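You operate a simulated robot arm through the tools that you are given. There is no shell and no other tool.

The job below is to be done with a simulated robot arm. You get a single attempt, and the scene is never put back.

JOB
Put things in order on the packing bench. At the end: the gold brass weight from the packing bench is in the small black bin; the blue clip from the packing bench stands where the white felt pad stood; the white felt pad stands where the gold brass weight stood; the black clip from the packing bench is on the brown carton (marked "HEDDLES"); the orange clip from the packing bench stands where the blue clip stood; whatever was shut is shut again. Leave all else as you found it, and nothing knocked over.

The check looks at the end state, three seconds after you hand in, the way a careful person would. Anything else that was tipped, shoved, dropped, spilled or broken makes it a failure.

ROBOT AND FRAMES
A 6-joint arm with a two-finger parallel gripper, fixed in place. Base frame: the origin is at the foot of the arm, x ahead of it, y to its left, z up; the work surface is at about z = 800. Units: mm, degrees, N and s.
With the tool pointing down near the work surface it reaches from about 340 to 760 mm from the base axis. Its first joint turns from -66.0 to 66.0 degrees. Payload 2.45 kg.
The TCP is the grasp point between the finger pads, 24 mm short of the fingertips. In the tool frame z runs along the fingers and y along their closing line. The gripper opens to 68 mm. The fingers are 17 mm wide and 10 mm thick; the gripper's body (40 by 70 mm) begins 41 mm behind the TCP.
Orientation is that of the tool frame in the base frame, as a unit quaternion [w, x, y, z]. With the fingers straight down and closing along the base's y, the tool's x points along the base's -x, its y along +y and its z along -z.

CONTROLS
- The arm moves only by the tool play_rows. Its argument "moves" is a list of rows, each a list of 3 entries, a list of its own where there are three numbers: the turn, a rotation vector about the tool's x, y, z in degrees, then the shift along the tool's x, y, z in mm, then the opening, from 0 (shut) to 1 (fully open). In form: [[[wx, wy, wz], [tx, ty, tz], grip], ...]. A call has 1 to 20 rows; each row is the pose to reach, as a shift and turn from the pose commanded when the call began, along the tool's axes at that moment. A row lasts 0.2 s, in which the tool goes at most 50 mm and 8.6 degrees; a call with a longer step from one row to the next is refused whole, and so is a gripper value outside its range. Where a pose cannot be reached the arm comes as near as it can. A force on the tool above 40 N (or 10 N above the force at the start of the call, whichever is more), or a blocked arm, ends the call early, and 0.2 s more pass. The fingers move at their own pace (about 108 mm/s each) and stop on an object; they squeeze with about 30 N. The grip force told is the motor's: it shows also when the fingers shut on nothing. Time passes only in rows, and 0.2 s behind the last, so rows that repeat a pose let the fingers close. It gives the time, the measured TCP pose, the force on the tool (base axes), the opening and the grip force at its end, in the units of the frame above (readings bear some noise), with the torque about the TCP (base axes, N m) and any sound that the robot's microphone picked up, and new pictures: "pictures" is both (left out), scene, wrist or none.
- Cameras (640 x 400 px; columns grow to the right, rows downward): "scene" is fixed at [132.1, 404.8, 1457.5]; the picture's right is [-0.91, -0.41, 0.00], its down [-0.26, 0.58, -0.77] and it looks along [0.32, -0.70, -0.64] (base axes); focal length 343 px, centre (320, 200). "wrist" rides on the gripper at [84, 11, -75] in the tool frame; the picture's right is [-0.13, 0.99, 0.00], its down [-0.60, -0.08, -0.79] and it looks along [-0.79, -0.10, 0.61] (tool axes); focal length 251 px, centre (320, 200). There is no depth. A picture from a camera that has moved, and an enlarged one, comes with that camera's place and axes in the base frame and with its lens. The place of the scene camera against the robot may be out by one fixed shift of up to 18 mm in any direction.
- zoom(camera, box): a new picture of the part [left, top, right, bottom] of that camera's present view, enlarged. No time passes.
- finish_job(): hands the job in; it is judged then, once.

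Places have to be worked out from the pictures, the camera data and where the tool is seen. Open the gripper and draw the arm clear of the work before you hand the job in, unless the task says otherwise.

The tools are called after "Emit:" as name(argument=value, ...) on one line, values as JSON. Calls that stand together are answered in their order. play_rows: Moves the arm, as the interface text tells. Its arguments: {"type":"object","properties":{"moves":{"type":"array"},"pictures":{"type":"string","enum":["both","scene","wrist","none"]}},"required":["moves"]} The other tools are called the same way: zoom (camera, box) takes an enlarged picture of a part of a camera's view; finish_job () hands the job in.

At the start:

```text
time: 0.0
ee_pos: [432.6, 32.0, 1099.6]
orientation: [0.0, -0.001, 1.0, 0.001]
contact_force: [-0.6, -0.2, -0.3]
wrist_torque: [0.0, -0.01, 0.0]
width: 68.0
grip_force: 0.0
```

scene: 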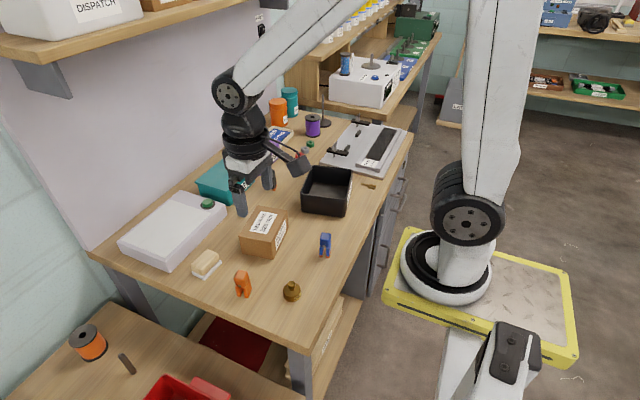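
wrist: 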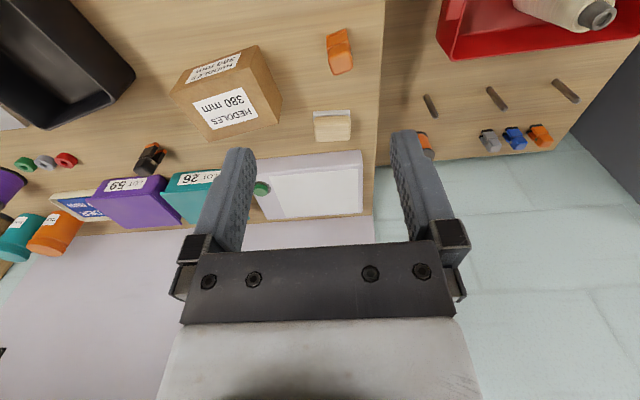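

I'll begin by looking closer at the scene before moving anything.

Emit:
zoom(camera="scene", box=[80, 160, 400, 360])

Emit:
zoom(camera="scene", box=[200, 80, 440, 230])

Emit:
zoom(camera="wrist", box=[0, 0, 400, 250])

```text
2.00 times, centred on (240, 260) of scene
camera zoom: at [132.1, 404.8, 1457.5], right [-0.91, -0.41, 0.0], down [-0.26, 0.58, -0.77], along [0.32, -0.7, -0.64], focal length 685 px, centre (480, 80)
```

zoom: 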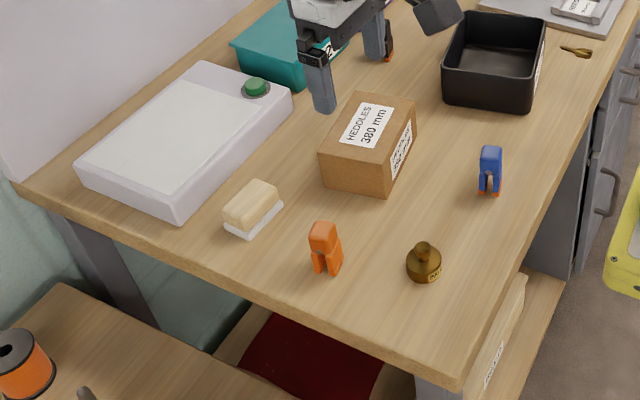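

```text
2.67 times, centred on (320, 155) of scene
camera zoom: at [132.1, 404.8, 1457.5], right [-0.91, -0.41, 0.0], down [-0.26, 0.58, -0.77], along [0.32, -0.7, -0.64], focal length 914 px, centre (320, 320)
```

zoom: 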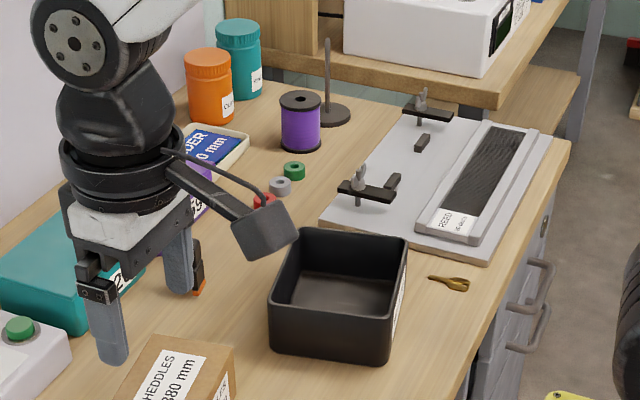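

```text
1.60 times, centred on (200, 125) of wrist
camera zoom: at [349.1, 42.2, 1173.7], right [0.13, 0.99, 0.0], down [0.6, -0.08, 0.79], along [0.79, -0.1, -0.61], focal length 402 px, centre (512, 320)
```

zoom: 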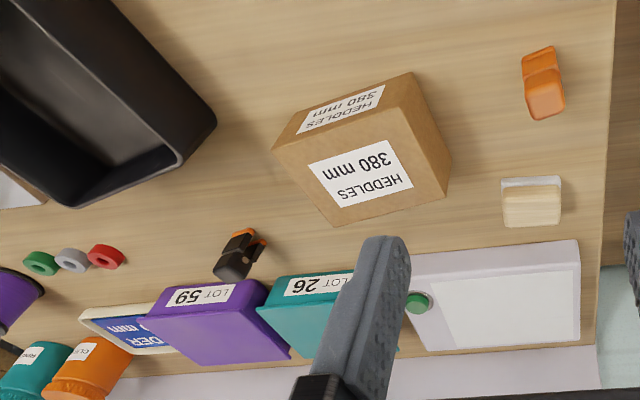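

Rough positions on the bench: brass weight (383,10), orange clip (480,50), blue clip (360,-123), pad (600,30), black clip (635,-325), bin (455,-350), carton (515,-98). I'm zooming in further on each one to see its shape.

Emit:
zoom(camera="scene", box=[220, 225, 348, 305])

Emit:
zoom(camera="scene", box=[170, 200, 298, 280])

Emit:
zoom(camera="scene", box=[240, 140, 400, 240])

Emit:
zoom(camera="wrist", box=[100, 120, 228, 200])

Emit:
zoom(camera="wrist", box=[280, 10, 408, 170])

```text
5.00 times, centred on (284, 265) of scene
camera zoom: at [132.1, 404.8, 1457.5], right [-0.91, -0.41, 0.0], down [-0.26, 0.58, -0.77], along [0.32, -0.7, -0.64], focal length 1713 px, centre (500, -125)
```

zoom: 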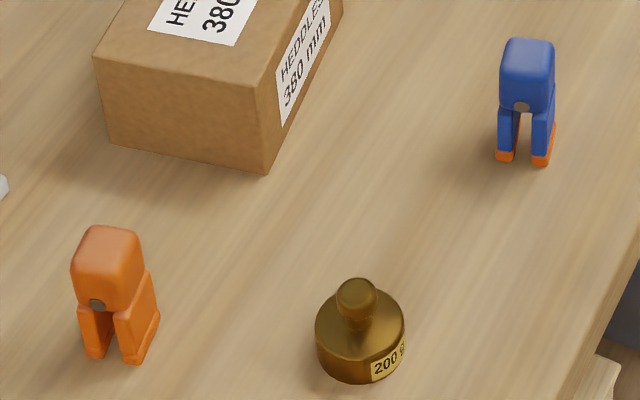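

```text
5.00 times, centred on (234, 240) of scene
camera zoom: at [132.1, 404.8, 1457.5], right [-0.91, -0.41, 0.0], down [-0.26, 0.58, -0.77], along [0.32, -0.7, -0.64], focal length 1713 px, centre (750, 0)
```

zoom: 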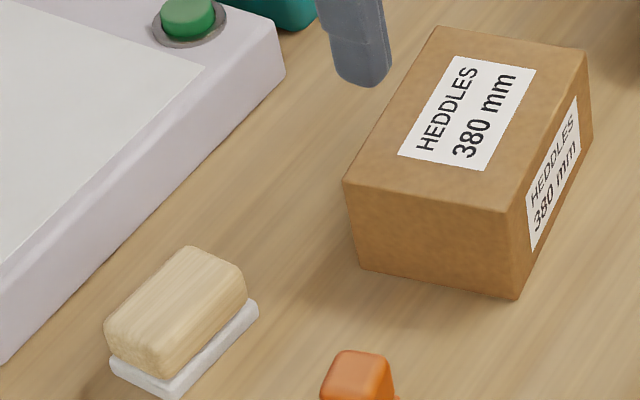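

```text
4.00 times, centred on (320, 190) of scene
camera zoom: at [132.1, 404.8, 1457.5], right [-0.91, -0.41, 0.0], down [-0.26, 0.58, -0.77], along [0.32, -0.7, -0.64], focal length 1371 px, centre (320, 240)
```

zoom: 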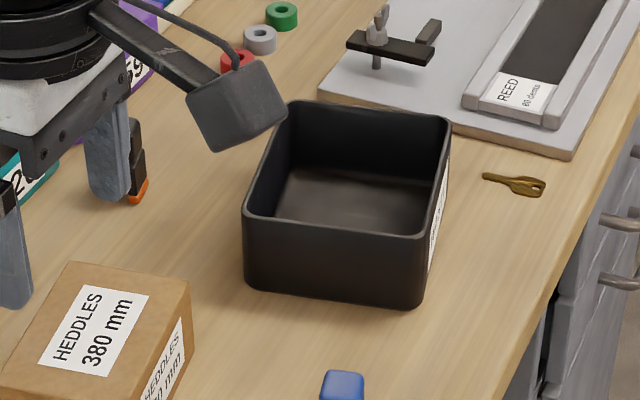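

```text
5.00 times, centred on (164, 160) of wrist
camera zoom: at [349.1, 42.2, 1173.7], right [0.13, 0.99, 0.0], down [0.6, -0.08, 0.79], along [0.79, -0.1, -0.61], focal length 1257 px, centre (1100, 400)
```

zoom: 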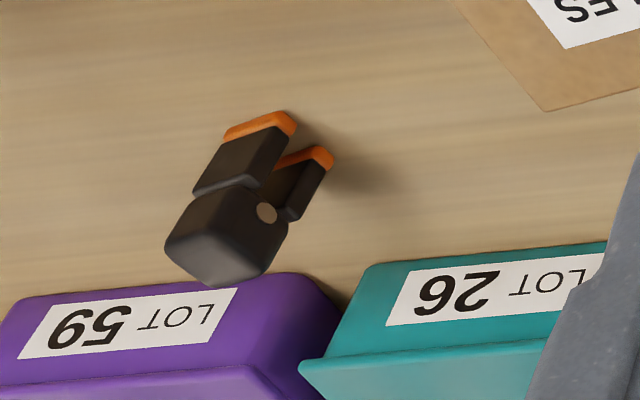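

```text
2.50 times, centred on (344, 90) of wrist
camera zoom: at [349.1, 42.2, 1173.7], right [0.13, 0.99, 0.0], down [0.6, -0.08, 0.79], along [0.79, -0.1, -0.61], focal length 629 px, centre (260, 475)
```

zoom: 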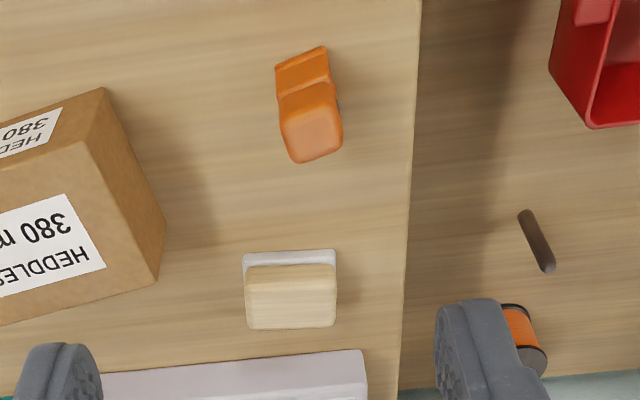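

The clips stand upright on two legs, the weight is a disc about 40 mm across with a knob, and the pad is a wood block on felt. I'll move down over the brass weight to locate it precisely with the wrist camera.

Emit:
play_rows(moves=[[[0, 0, 0], [11, -5, 40], 1], [[0, 0, 0], [22, -10, 80], 1], [[0, 0, 0], [32, -15, 115], 1], [[0, 0, 0], [42, -20, 150], 1], [[0, 0, 0], [42, -20, 150], 1]])

```text
time: 1.2
ee_pos: [390.7, 13.3, 949.1]
orientation: [0.001, 0.0, 1.0, 0.001]
contact_force: [-0.7, 0.8, 0.0]
wrist_torque: [-0.02, -0.01, 0.02]
width: 68.1
grip_force: 0.1
camera wrist: at [306.7, 23.8, 1023.6], right [0.13, 0.99, 0.0], down [0.6, -0.08, 0.79], along [0.79, -0.1, -0.61], focal length 251 px, centre (320, 200)
```

scene: 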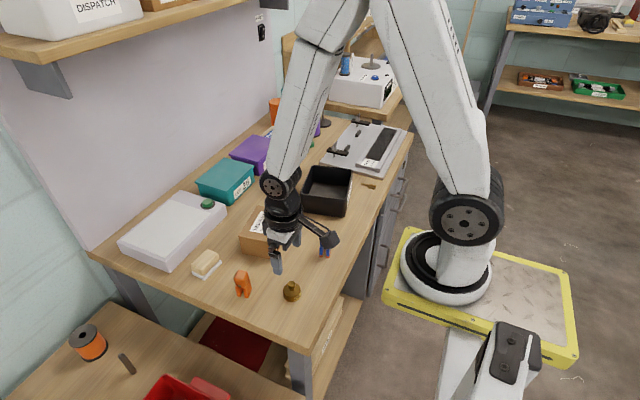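
wrist: 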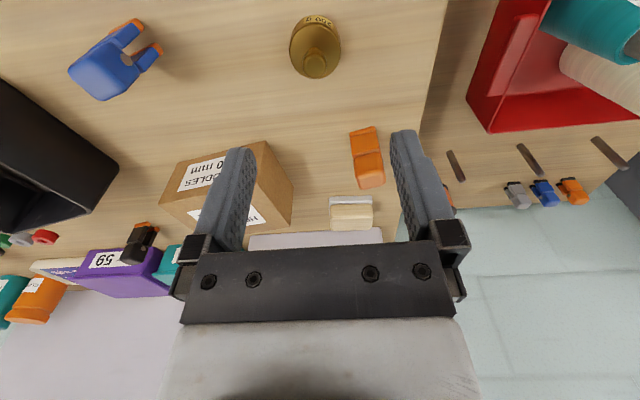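

All the items show well here. I'm zooming the wrist view to measure each one's footprint.

Emit:
zoom(camera="wrist", box=[256, 0, 384, 80])

Emit:
zoom(camera="wrist", box=[56, 0, 184, 120])

Emit:
zoom(camera="wrist", box=[300, 110, 460, 250])

Emit:
zoom(camera="wrist", box=[0, 70, 240, 300])

Emit:
zoom(camera="scene", box=[180, 110, 420, 260])

```text
5.00 times, centred on (320, 40) of wrist
camera zoom: at [306.7, 23.8, 1023.6], right [0.13, 0.99, 0.0], down [0.6, -0.08, 0.79], along [0.79, -0.1, -0.61], focal length 1257 px, centre (320, 1000)
```

zoom: 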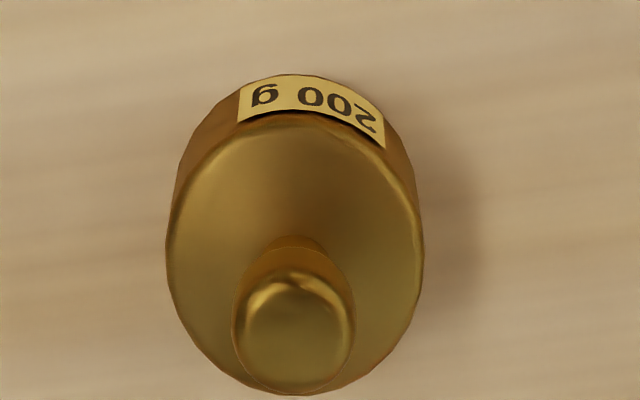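

```text
3.33 times, centred on (120, 60) of wrist
camera zoom: at [306.7, 23.8, 1023.6], right [0.13, 0.99, 0.0], down [0.6, -0.08, 0.79], along [0.79, -0.1, -0.61], focal length 838 px, centre (987, 667)
```

zoom: 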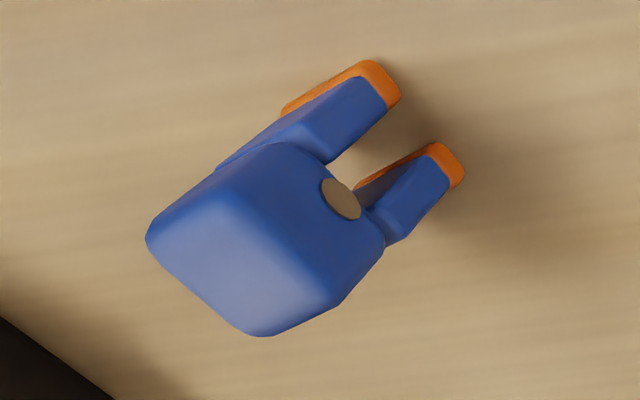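

```text
2.86 times, centred on (380, 180) of wrist
camera zoom: at [306.7, 23.8, 1023.6], right [0.13, 0.99, 0.0], down [0.6, -0.08, 0.79], along [0.79, -0.1, -0.61], focal length 718 px, centre (149, 257)
```

zoom: 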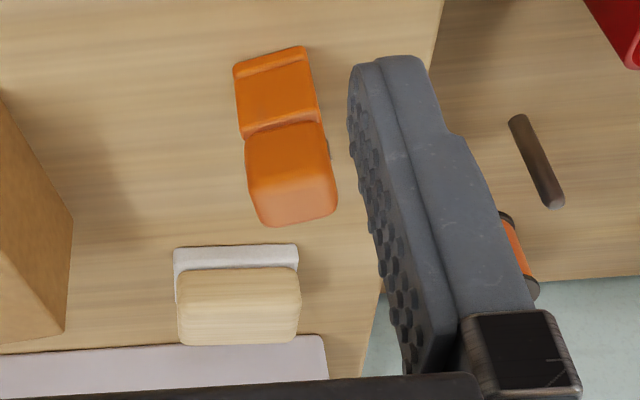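

```text
1.74 times, centred on (120, 185) of wrist
camera zoom: at [306.7, 23.8, 1023.6], right [0.13, 0.99, 0.0], down [0.6, -0.08, 0.79], along [0.79, -0.1, -0.61], focal length 437 px, centre (668, 226)
```

zoom: 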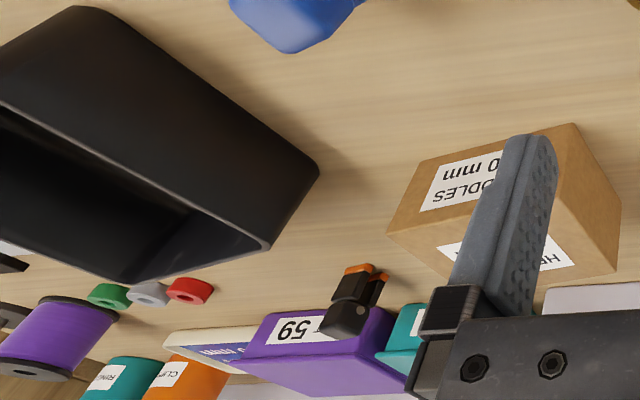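

```text
2.67 times, centred on (300, 185) of scene
camera zoom: at [132.1, 404.8, 1457.5], right [-0.91, -0.41, 0.0], down [-0.26, 0.58, -0.77], along [0.32, -0.7, -0.64], focal length 914 px, centre (373, 240)
```

zoom: 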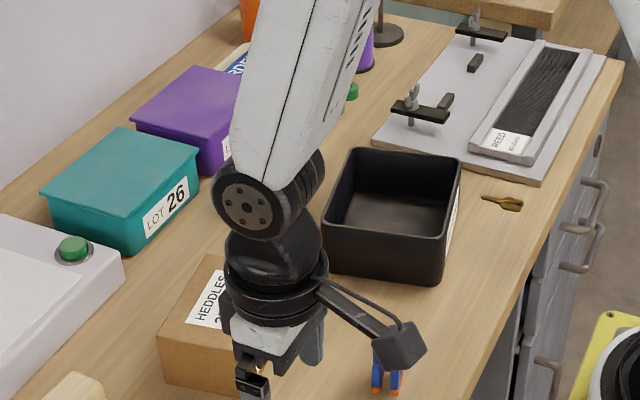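

The weight's centre comes out at about (386, 9.5) with a 39 mm diameter. I'll descend over it to TCP z≈832, open, and take a picture before gripping.

Emit:
play_rows(moves=[[[0, 0, 0], [4.7, -3.8, 40], 1], [[0, 0, 0], [4.7, -3.8, 75], 1], [[0, 0, 0], [4.7, -3.8, 100], 1], [[0, 0, 0], [4.7, -3.8, 117], 1], [[0, 0, 0], [4.7, -3.8, 117], 1]])

```text
time: 2.4
ee_pos: [387.2, 7.7, 830.7]
orientation: [0.001, -0.002, 1.0, 0.0]
contact_force: [-0.4, 0.3, -0.4]
wrist_torque: [0.0, 0.01, -0.01]
width: 68.0
grip_force: 0.1
camera wrist: at [303.5, 19.7, 906.0], right [0.13, 0.99, 0.0], down [0.6, -0.08, 0.79], along [0.79, -0.1, -0.61], focal length 251 px, centre (320, 200)
```

scene: 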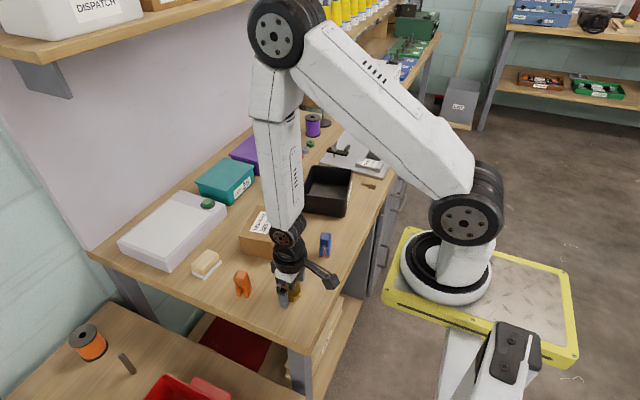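
wrist: 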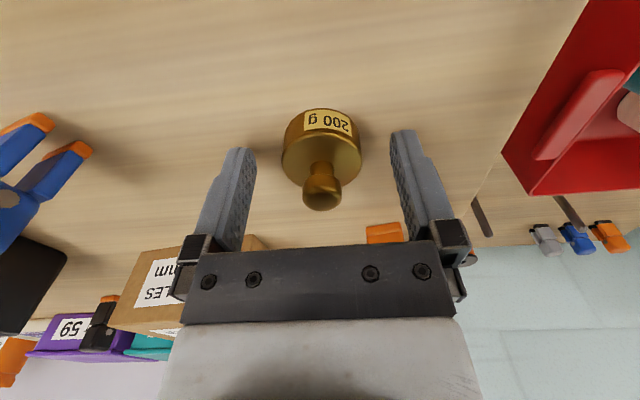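

The weight sits between the fingers. I'll zoom to check how well it is centred fore-and-aft before closing.

Emit:
zoom(camera="wrist", box=[220, 80, 420, 220])

```text
2.86 times, centred on (320, 150) of wrist
camera zoom: at [303.5, 19.7, 906.0], right [0.13, 0.99, 0.0], down [0.6, -0.08, 0.79], along [0.79, -0.1, -0.61], focal length 718 px, centre (320, 343)
```

zoom: 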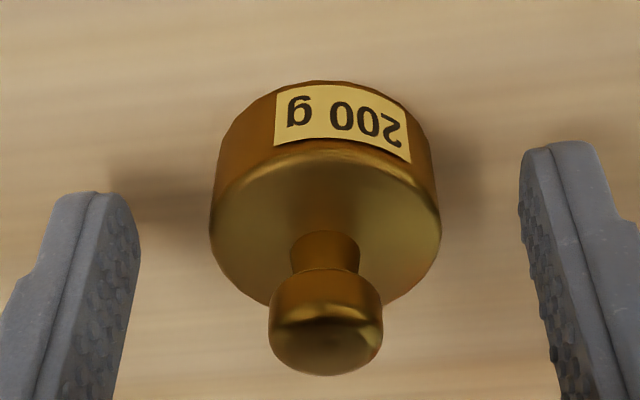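

The axis comes out at (386, 9.7), within 2 mm of the TCP. Closing on the body now.

Emit:
play_rows(moves=[[[0, 0, 0], [0, 0, 0], 0], [[0, 0, 0], [0, 0, 0], 0], [[0, 0, 0], [0, 0, 0], 0], [[0, 0, 0], [0, 0, -15], 0], [[0, 0, 0], [0, 0, -50], 0], [[0, 0, 0], [0, 0, -90], 0], [[0, 0, 0], [0, 0, -130], 0], [[0, 0, 0], [0, 0, -130], 0]])

```text
time: 4.2
ee_pos: [389.2, 8.2, 963.5]
orientation: [0.0, 0.0, 1.0, 0.002]
contact_force: [1.0, 0.3, -1.3]
wrist_torque: [0.04, 0.05, -0.04]
width: 38.0
grip_force: 29.8
camera wrist: at [305.1, 18.0, 1037.6], right [0.13, 0.99, 0.0], down [0.6, -0.08, 0.79], along [0.79, -0.1, -0.61], focal length 251 px, centre (320, 200)
```

scene: 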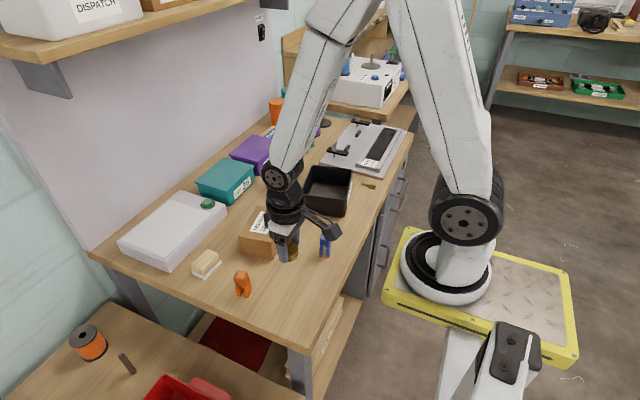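
wrist: 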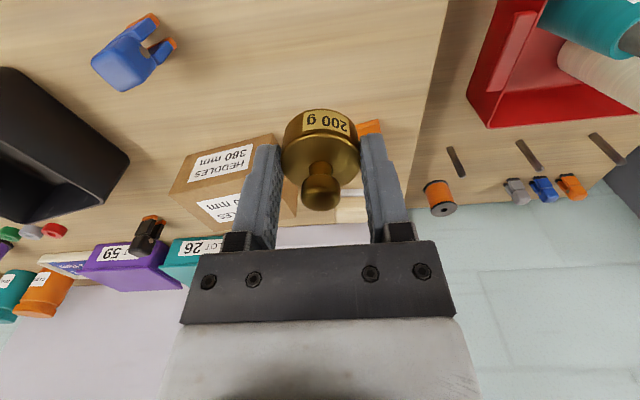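

The weight is held (38 mm width). I'm carrying it high over to the bin, turning the tool about 13° to line up with the bin's walls.

Emit:
play_rows(moves=[[[0, 0, -3], [-5, -30, 0], 0], [[0, 0, -6], [-13, -75, 0], 0], [[0, 0, -10], [-21, -120, 0], 0], [[0, 0, -13], [-29, -165, 0], 0], [[0, 0, -13], [-37, -210, 0], 0], [[0, 0, -13], [-45, -255, 0], 0], [[0, 0, -13], [-53, -300, 0], 0], [[0, 0, -13], [-61, -338, 0], 0], [[0, 0, -13], [-61, -345, 0], 0], [[0, 0, -13], [-61, -345, 0], 0]])

```text
time: 6.4
ee_pos: [450.0, -334.5, 961.4]
orientation: [0.001, -0.114, 0.993, 0.001]
contact_force: [0.6, 0.3, -2.1]
wrist_torque: [-0.02, -0.01, 0.02]
width: 38.1
grip_force: 30.2
camera wrist: at [365.2, -344.2, 1036.3], right [-0.1, 1.0, 0.0], down [0.61, 0.06, 0.79], along [0.79, 0.08, -0.61], focal length 251 px, centre (320, 200)
```

scene: 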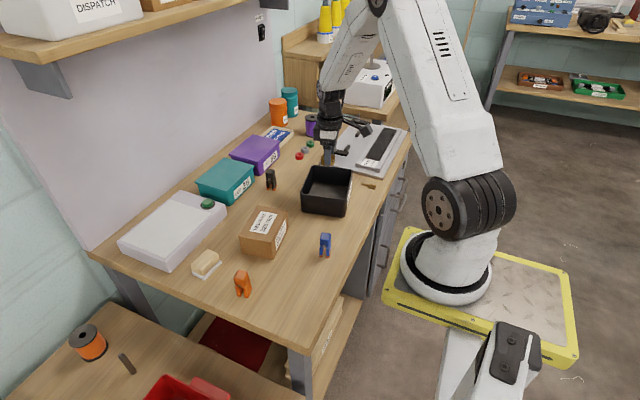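
wrist: 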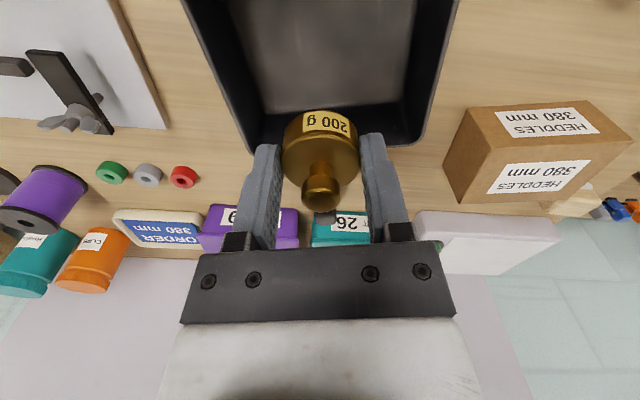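

The bin rim is at z≈868 and its centre at about (450,-332), so the tool is already over the middle and aligned. Lowering the weight until it is just above the floor.

Emit:
play_rows(moves=[[[0, 0, 0], [0, 0, 35], 0], [[0, 0, 0], [0, 0, 70], 0], [[0, 0, 0], [0, 0, 95], 0], [[0, 0, 0], [0, 0, 112], 0], [[0, 0, 0], [0, 0, 122], 0], [[0, 0, 0], [0, 0, 122], 0]])

```text
time: 7.8
ee_pos: [448.6, -336.8, 840.1]
orientation: [0.001, -0.114, 0.994, 0.0]
contact_force: [0.4, -0.3, -2.1]
wrist_torque: [-0.03, 0.03, 0.04]
width: 38.1
grip_force: 30.4
camera wrist: at [363.5, -345.8, 915.0], right [-0.1, 1.0, 0.0], down [0.6, 0.06, 0.79], along [0.79, 0.08, -0.61], focal length 251 px, centre (320, 200)
```

scene: 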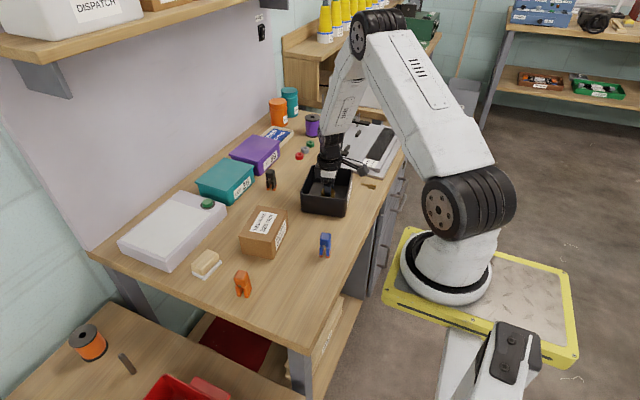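
wrist: 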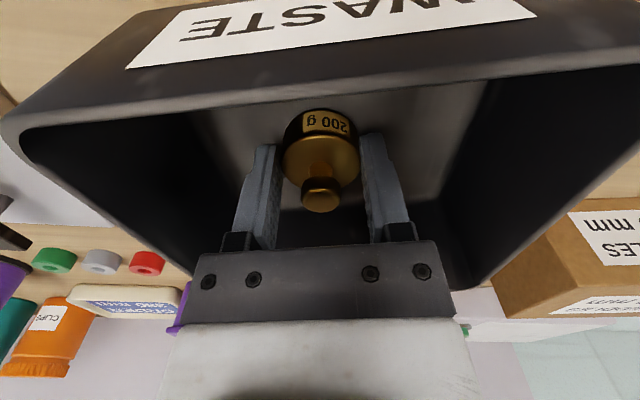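

The weight hangs inside the bin, well clear of the walls. I'll lower it a few more millimetres, release it, and rise straight up.

Emit:
play_rows(moves=[[[0, 0, 0], [0, 0, 2], 0], [[0, 0, 0], [0, 0, 4], 0], [[0, 0, 0], [0, 0, 5], 0], [[0, 0, 0], [0, 0, 5], 0.8], [[0, 0, 0], [0, 0, 5], 0.8], [[0, 0, 0], [0, 0, 5], 0.8], [[0, 0, 0], [0, 0, -20], 0.8], [[0, 0, 0], [0, 0, -60], 0.8], [[0, 0, 0], [0, 0, -110], 0.8], [[0, 0, 0], [0, 0, -130], 0.8]])

```text
time: 10.0
ee_pos: [447.5, -337.3, 971.3]
orientation: [0.001, -0.114, 0.994, 0.002]
contact_force: [0.1, -0.3, -0.8]
wrist_torque: [-0.02, 0.03, -0.01]
width: 54.3
grip_force: 0.1
camera wrist: at [364.3, -346.1, 1046.5], right [-0.1, 1.0, 0.0], down [0.61, 0.06, 0.79], along [0.79, 0.08, -0.61], focal length 251 px, centre (320, 200)
```

scene: 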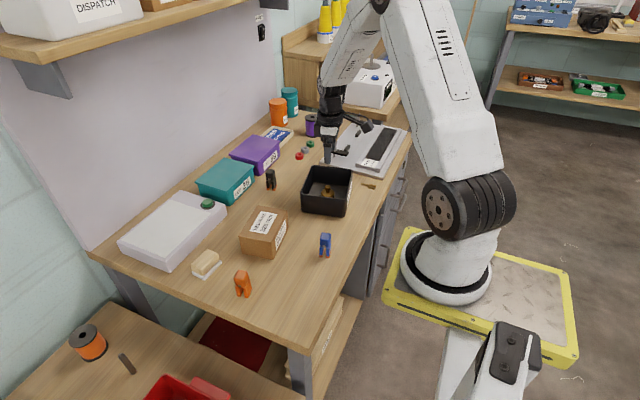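
wrist: 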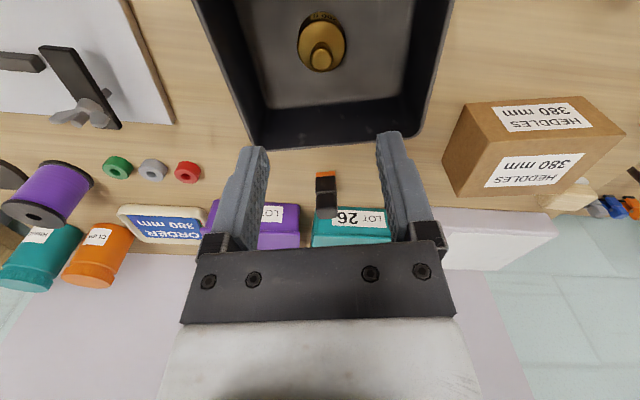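

The weight stands upright in the bin. The black clip is nearby, so I'll do that one next. First I'll zoom on it from both cameras.

Emit:
zoom(camera="wrist", box=[240, 140, 400, 260])

Emit:
zoom(camera="scene", box=[208, 130, 336, 210])

Emit:
zoom(camera="scene", box=[200, 190, 328, 270])

```text
3.33 times, centred on (320, 200) of wrist
camera zoom: at [364.3, -346.1, 1046.5], right [-0.1, 1.0, 0.0], down [0.61, 0.06, 0.79], along [0.79, 0.08, -0.61], focal length 838 px, centre (320, 200)
```

zoom: 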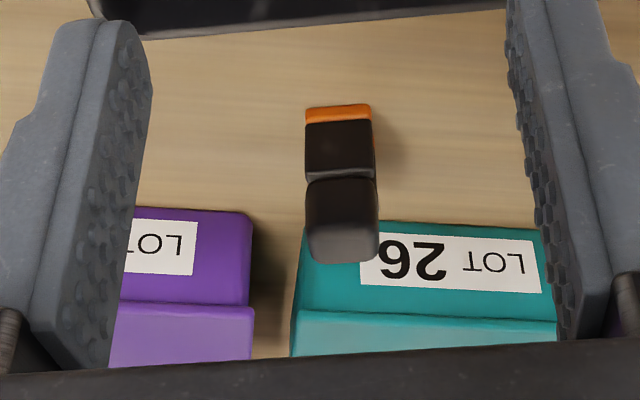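

```text
5.00 times, centred on (272, 170) of scene
camera zoom: at [132.0, 404.8, 1457.5], right [-0.91, -0.41, 0.0], down [-0.26, 0.58, -0.77], along [0.32, -0.7, -0.64], focal length 1713 px, centre (560, 350)
```

zoom: 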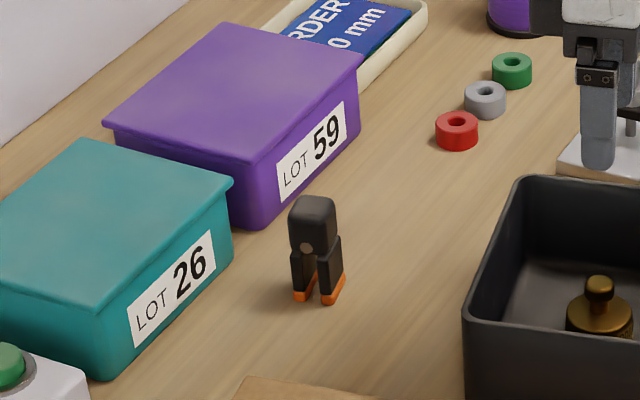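

```text
5.00 times, centred on (264, 230) of scene
camera zoom: at [132.0, 404.8, 1457.5], right [-0.91, -0.41, 0.0], down [-0.26, 0.58, -0.77], along [0.32, -0.7, -0.64], focal length 1713 px, centre (600, 50)
```

zoom: 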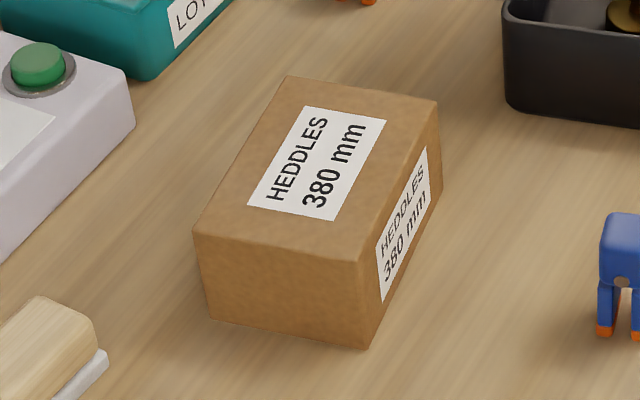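

The black clip stands at about (631,-311), with a footprint near 26×27 mm and a height near 68 mm. It is aligned with the present tool yaw, and the boxes behind it are 50 mm or more away. Moving above it.

Emit:
play_rows(moves=[[[0, 0, 0], [-35, -3, 0], 0.9], [[0, 0, 0], [-75, -6.5, 0], 0.9], [[0, 0, 0], [-115, -10, 0], 0.9], [[0, 0, 0], [-155, -13.5, 0], 0.9], [[0, 0, 0], [-183.7, -16.1, 0], 0.9], [[0, 0, 0], [-183.7, -16.1, 20], 0.9], [[0, 0, 0], [-183.7, -16.1, 20], 0.9]])

```text
time: 11.6
ee_pos: [631.3, -311.2, 949.8]
orientation: [0.001, -0.114, 0.994, 0.0]
contact_force: [-0.4, 0.3, -0.7]
wrist_torque: [0.04, -0.03, 0.03]
width: 61.3
grip_force: 0.1
camera wrist: at [546.8, -320.0, 1024.4], right [-0.1, 1.0, 0.0], down [0.61, 0.06, 0.79], along [0.79, 0.08, -0.61], focal length 251 px, centre (320, 200)
```

scene: 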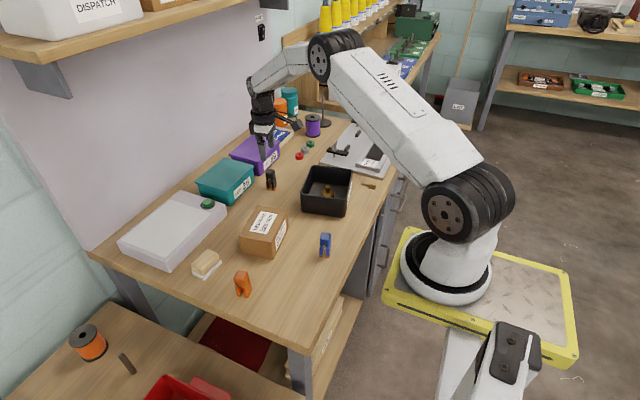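
wrist: 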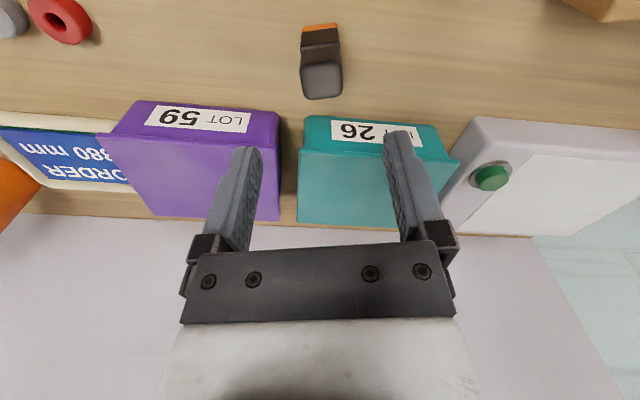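

The clip is in view below. I'll zoom to measure the head and feet for the final alignment.

Emit:
zoom(camera="wrist", box=[256, 10, 384, 110])

```text
4.00 times, centred on (320, 60) of wrist
camera zoom: at [546.8, -320.0, 1024.4], right [-0.1, 1.0, 0.0], down [0.61, 0.06, 0.79], along [0.79, 0.08, -0.61], focal length 1006 px, centre (320, 760)
```

zoom: 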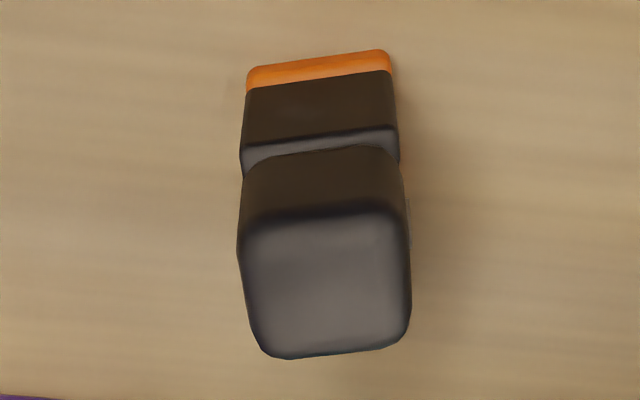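

The alignment is good: the clip centre is about (629.5,-311) and the yaw matches within 1°. I'll descend to z≈850 and grip.

Emit:
play_rows(moves=[[[0, 0, 0], [1, 0, 35], 0.9], [[0, 0, 0], [1, 0, 65], 0.9], [[0, 0, 0], [1, 0, 88], 0.9], [[0, 0, 0], [1, 0, 100], 0.9], [[0, 0, 0], [1, 0, 100], 0.9]])

Emit:
zoom(camera="wrist", box=[200, 60, 440, 260])

Emit:
zoom(camera="scene", box=[208, 130, 336, 210])

```text
time: 12.8
ee_pos: [629.0, -311.4, 849.8]
orientation: [0.001, -0.114, 0.993, 0.001]
contact_force: [-0.8, 0.1, 0.1]
wrist_torque: [0.01, -0.01, -0.02]
width: 61.0
grip_force: 0.1
camera wrist: at [545.5, -320.2, 924.3], right [-0.1, 1.0, 0.0], down [0.61, 0.06, 0.79], along [0.79, 0.08, -0.61], focal length 251 px, centre (320, 200)
```

scene: 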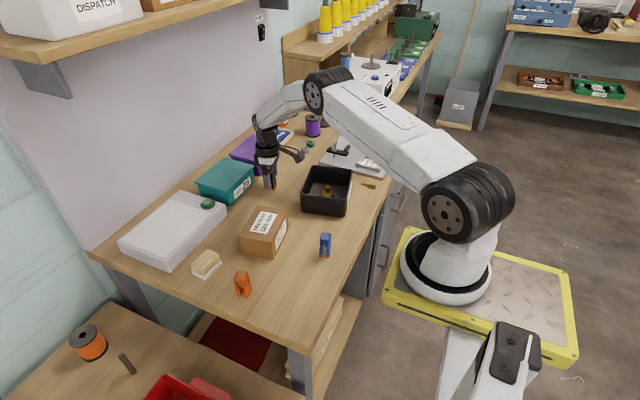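
wrist: 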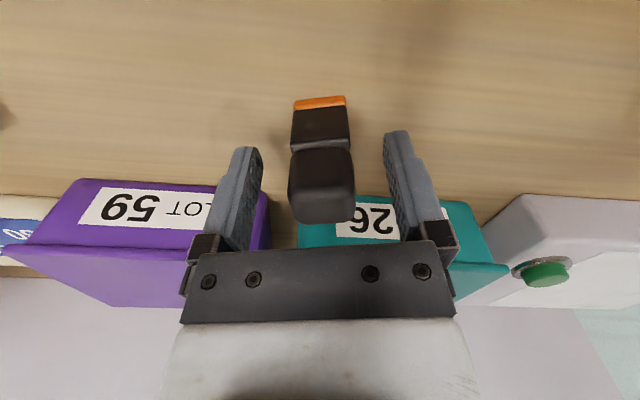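

```text
2.00 times, centred on (320, 160) of wrist
camera zoom: at [545.5, -320.2, 924.3], right [-0.1, 1.0, 0.0], down [0.61, 0.06, 0.79], along [0.79, 0.08, -0.61], focal length 503 px, centre (320, 280)
```

zoom: 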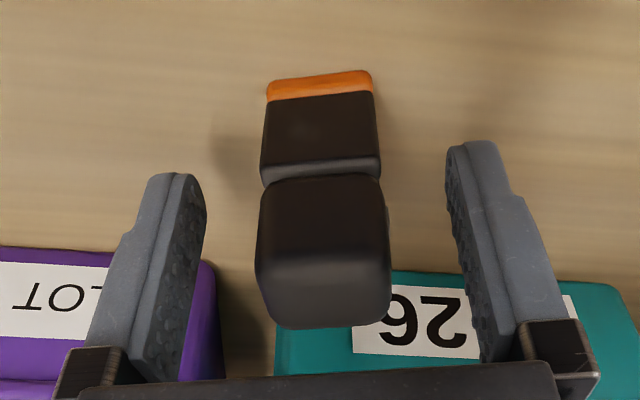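

```text
5.00 times, centred on (272, 170) of scene
camera zoom: at [132.1, 404.8, 1457.5], right [-0.91, -0.41, 0.0], down [-0.26, 0.58, -0.77], along [0.32, -0.7, -0.64], focal length 1713 px, centre (560, 350)
```

zoom: 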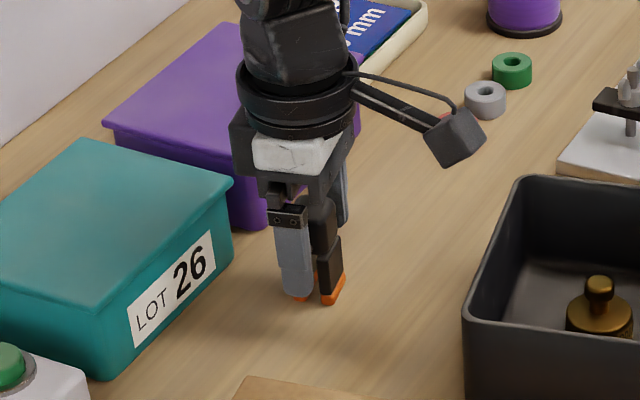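

The clip is centred between the fingers. Gripping and lifting straight up.

Emit:
play_rows(moves=[[[0, 0, 0], [0, 0, 0], 0], [[0, 0, 0], [0, 0, 0], 0], [[0, 0, 0], [0, 0, 0], 0], [[0, 0, 0], [0, 0, -15], 0], [[0, 0, 0], [0, 0, -50], 0], [[0, 0, 0], [0, 0, -95], 0], [[0, 0, 0], [0, 0, -130], 0], [[0, 0, 0], [0, 0, -130], 0]])

```text
time: 14.6
ee_pos: [627.2, -310.4, 980.7]
orientation: [0.0, -0.113, 0.994, 0.001]
contact_force: [0.2, 0.8, -0.2]
wrist_torque: [-0.01, 0.01, -0.02]
width: 27.3
grip_force: 29.9
camera wrist: at [544.1, -319.5, 1055.8], right [-0.1, 1.0, 0.0], down [0.61, 0.06, 0.79], along [0.79, 0.08, -0.61], focal length 251 px, centre (320, 200)
```

scene: 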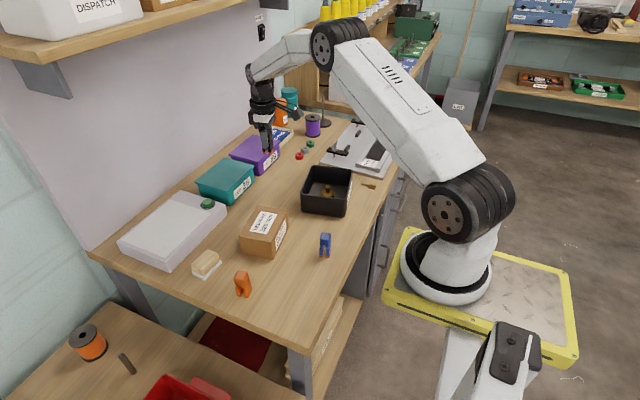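
wrist: 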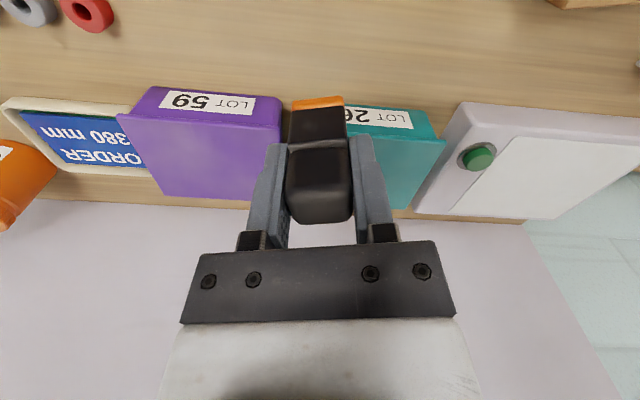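

The clip is held (27.3 mm width). Carrying it high toward the carton top, estimated at (529,-115, z≈857).

Emit:
play_rows(moves=[[[0, 0, 0], [7, 28, 0], 0], [[0, 0, 0], [17, 70, 0], 0], [[0, 0, 0], [27, 112, 0], 0], [[0, 0, 0], [37, 154, 0], 0], [[0, 0, 0], [46, 190, 0], 0], [[0, 0, 0], [52, 213, 0], 0], [[0, 0, 0], [52, 213, 0], 0]])

Emit:
zoom(camera="wrist", box=[200, 0, 440, 150])

Emit:
zoom(camera="scene", box=[200, 170, 328, 270])

```text
time: 16.2
ee_pos: [530.3, -115.4, 978.6]
orientation: [0.001, -0.113, 0.994, -0.001]
contact_force: [-0.2, -0.1, -0.5]
wrist_torque: [-0.02, -0.01, -0.02]
width: 27.7
grip_force: 29.7
camera wrist: at [445.6, -124.6, 1053.2], right [-0.1, 1.0, 0.0], down [0.61, 0.06, 0.79], along [0.79, 0.08, -0.61], focal length 251 px, centre (320, 200)
```

scene: 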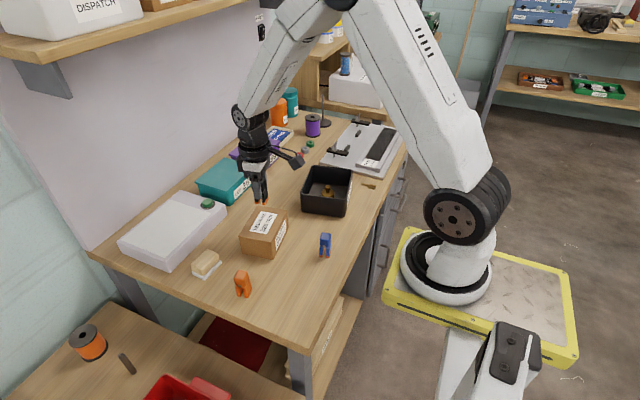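
wrist: 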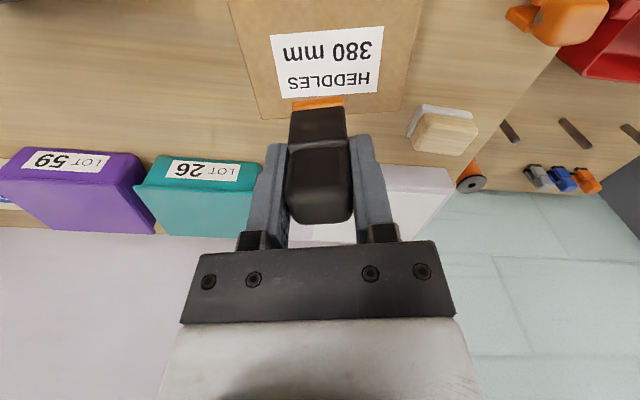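

```text
2.67 times, centred on (320, 75) of wrist
camera zoom: at [445.6, -124.6, 1053.2], right [-0.1, 1.0, 0.0], down [0.61, 0.06, 0.79], along [0.79, 0.08, -0.61], focal length 670 px, centre (320, 533)
```

zoom: 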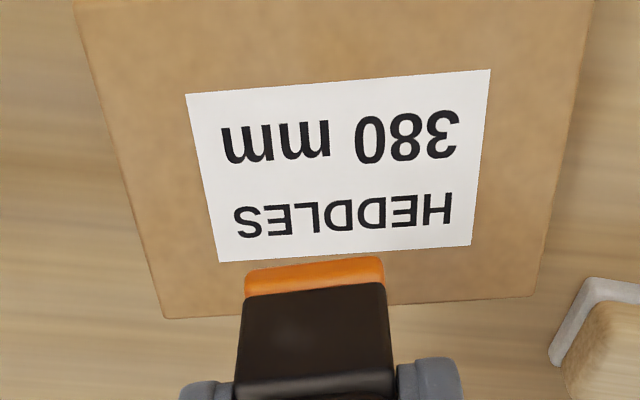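

```text
4.00 times, centred on (264, 220) of scene
camera zoom: at [132.0, 404.8, 1457.5], right [-0.91, -0.41, 0.0], down [-0.26, 0.58, -0.77], along [0.32, -0.7, -0.64], focal length 1371 px, centre (544, 120)
```

zoom: 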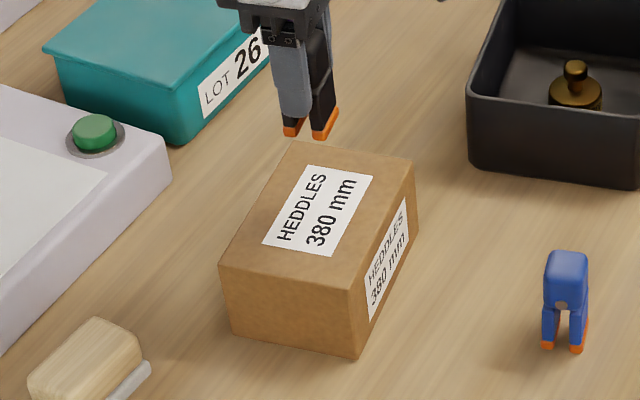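

The carton-top centre is about (531,-109) with roughly 90×124 mm of surface, so the clip hangs over its middle. Lowering to a small gap.

Emit:
play_rows(moves=[[[0, 0, 0], [0, 4, 25], 0], [[0, 0, 0], [0, 4, 48], 0], [[0, 0, 0], [0, 4, 60], 0], [[0, 0, 0], [0, 4, 64], 0], [[0, 0, 0], [0, 4, 64], 0]])

Emit:
zoom(camera="scene", box=[200, 180, 328, 260])

Emit:
zoom(camera="wrist", box=[240, 60, 400, 160])

```text
time: 17.4
ee_pos: [531.4, -110.9, 916.4]
orientation: [0.0, -0.114, 0.993, 0.0]
contact_force: [0.0, -0.5, -0.9]
wrist_torque: [0.0, 0.01, 0.01]
width: 27.7
grip_force: 29.6
camera wrist: at [446.1, -119.8, 990.1], right [-0.1, 1.0, 0.0], down [0.6, 0.06, 0.79], along [0.79, 0.08, -0.61], focal length 251 px, centre (320, 200)
```

scene: 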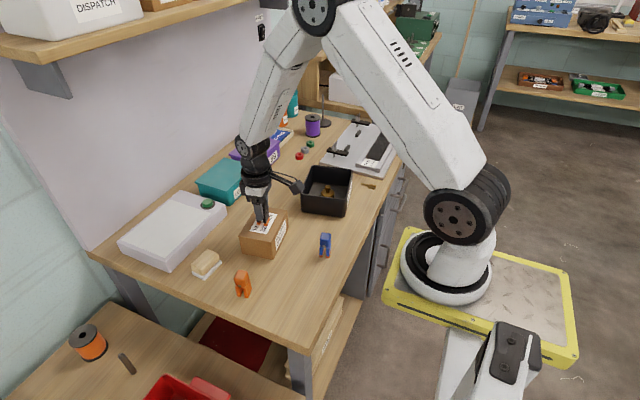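
wrist: 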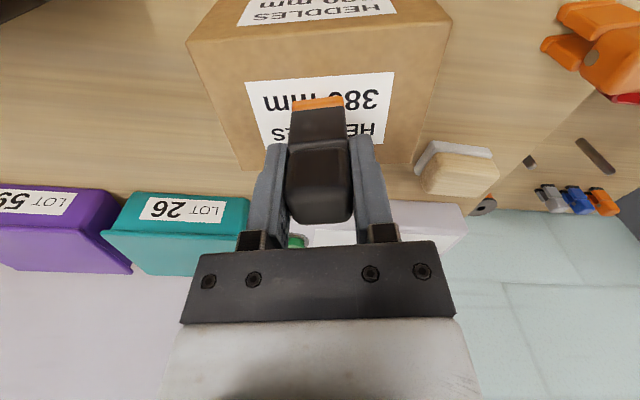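

```text
5.00 times, centred on (264, 220) of scene
camera zoom: at [132.1, 404.8, 1457.5], right [-0.91, -0.41, 0.0], down [-0.26, 0.58, -0.77], along [0.32, -0.7, -0.64], focal length 1713 px, centre (600, 100)
```

zoom: 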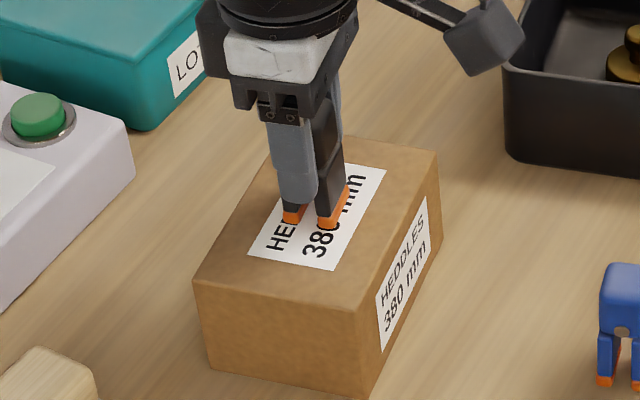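

```text
4.00 times, centred on (320, 110) of wrist
camera zoom: at [446.1, -119.8, 990.1], right [-0.1, 1.0, 0.0], down [0.6, 0.06, 0.79], along [0.79, 0.08, -0.61], focal length 1006 px, centre (320, 560)
```

zoom: 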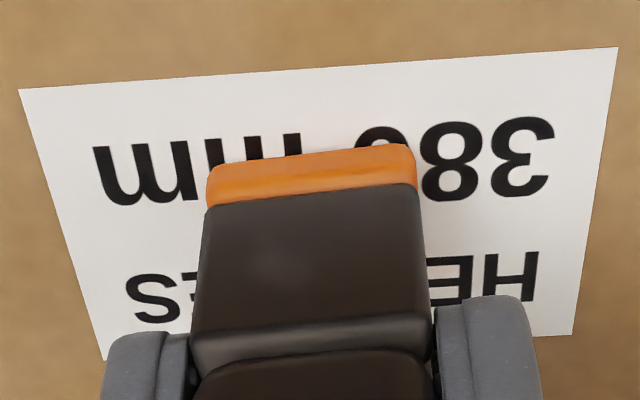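

About 8 mm of gap remains. Lowering 5 mm gently and reading the force.

Emit:
play_rows(moves=[[[0, 0, 0], [0, 0, 2], 0], [[0, 0, 0], [0, 0, 4], 0], [[0, 0, 0], [0, 0, 5.5], 0], [[0, 0, 0], [0, 0, 5.5], 0]], pictures="none")

Emit:
play_rows(moves=[[[0, 0, 0], [0, 0, 1], 0], [[0, 0, 0], [0, 0, 1.5], 0], [[0, 0, 0], [0, 0, 1.5], 0]], pictures="wrist")

Emit:
zoom(camera="scene", box=[200, 180, 328, 260])

```text
time: 18.4
ee_pos: [532.0, -110.9, 911.4]
orientation: [0.004, -0.114, 0.993, -0.001]
contact_force: [2.6, 7.2, 26.5]
wrist_torque: [0.26, -0.19, -0.02]
width: 27.7
grip_force: 30.0
```

```text
time: 19.2
ee_pos: [529.8, -112.1, 908.5]
orientation: [0.003, -0.114, 0.993, 0.0]
contact_force: [4.4, -4.3, 25.5]
wrist_torque: [-0.11, -0.09, -0.01]
width: 27.4
grip_force: 29.9
camera wrist: at [446.2, -120.8, 984.0], right [-0.1, 1.0, 0.0], down [0.6, 0.06, 0.8], along [0.79, 0.08, -0.61], focal length 251 px, centre (320, 200)
```

wrist: 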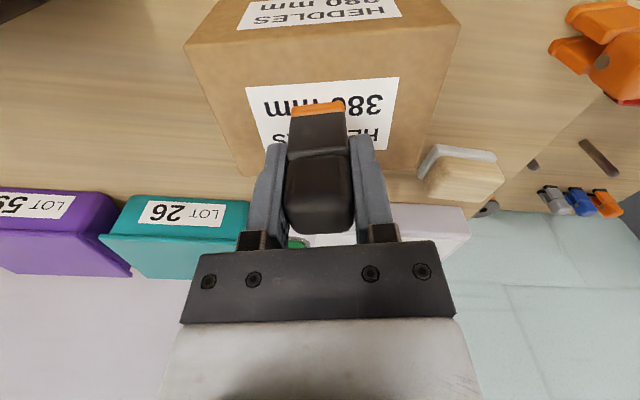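

```text
5.00 times, centred on (264, 220) of scene
camera zoom: at [131.7, 404.8, 1457.5], right [-0.91, -0.41, 0.0], down [-0.26, 0.58, -0.77], along [0.32, -0.7, -0.64], focal length 1713 px, centre (600, 100)
```

zoom: 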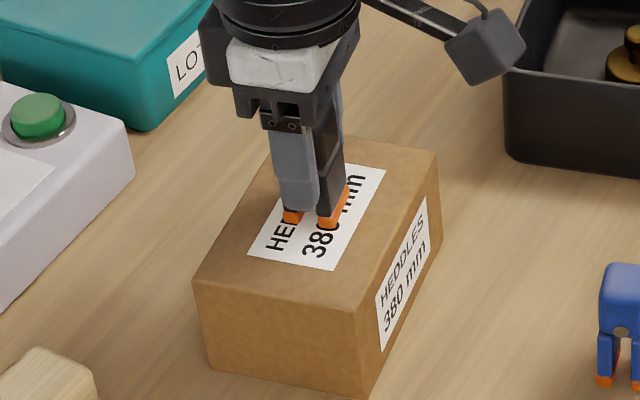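

The clip's feet are on the carton, with about 25 N of upward force. I'll ease back 2 mm to take off the load, then open and rise.

Emit:
play_rows(moves=[[[0, 0, 0], [0, 0, -1], 0], [[0, 0, 0], [0, 0, -2], 0], [[0, 0, 0], [0, 0, -2], 0]], pictures="none")

```text
time: 20.0
ee_pos: [528.6, -110.1, 909.8]
orientation: [-0.001, -0.114, 0.993, 0.001]
contact_force: [2.1, -0.6, 4.3]
wrist_torque: [-0.05, -0.1, -0.01]
width: 27.6
grip_force: 29.7
```

The load is down to about 4 N with the clip still touching. Opening, then retreating straight up.

Emit:
play_rows(moves=[[[0, 0, 0], [0, 0, -0.3], 0.7], [[0, 0, 0], [0, 0, -0.3], 0.9], [[0, 0, 0], [0, 0, -0.3], 0.9], [[0, 0, 0], [0, 0, -15], 0.9], [[0, 0, 0], [0, 0, -45], 0.9], [[0, 0, 0], [0, 0, -80], 0.9], [[0, 0, 0], [0, 0, -100], 0.9], [[0, 0, 0], [0, 0, -100], 0.9]])

Emit:
zoom(camera="scene", box=[200, 180, 328, 260])

```text
time: 21.8
ee_pos: [530.4, -111.6, 1011.3]
orientation: [0.001, -0.114, 0.993, 0.0]
contact_force: [-0.1, -1.3, -0.8]
wrist_torque: [-0.02, -0.02, -0.01]
width: 61.4
grip_force: 0.2
camera wrist: at [447.2, -120.6, 1085.7], right [-0.1, 1.0, 0.0], down [0.61, 0.06, 0.79], along [0.79, 0.08, -0.61], focal length 251 px, centre (320, 200)
```

scene: 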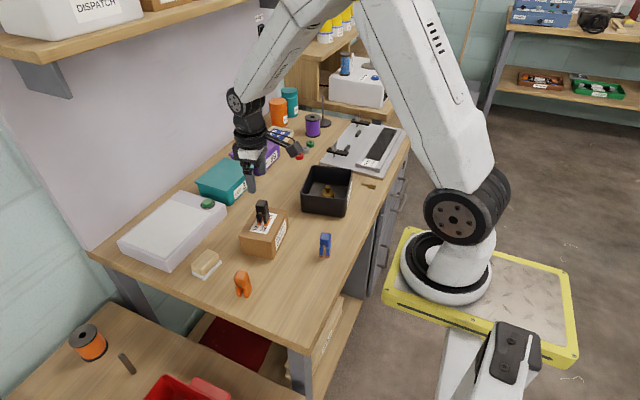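
wrist: 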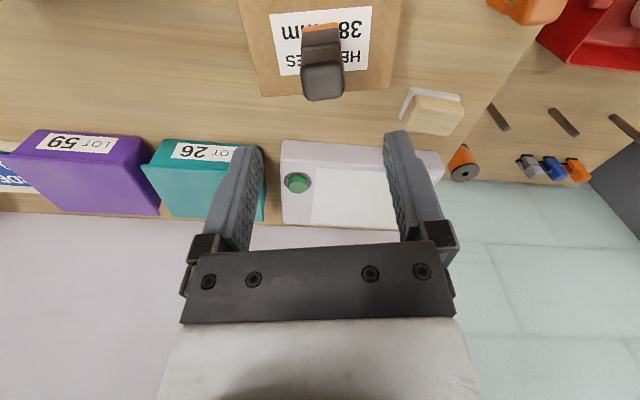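

```text
5.00 times, centred on (264, 220) of scene
camera zoom: at [132.1, 404.8, 1457.5], right [-0.91, -0.41, 0.0], down [-0.26, 0.58, -0.77], along [0.32, -0.7, -0.64], focal length 1713 px, centre (600, 100)
```

zoom: 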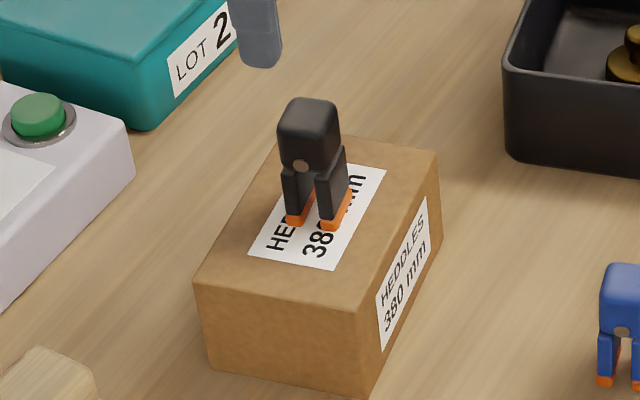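

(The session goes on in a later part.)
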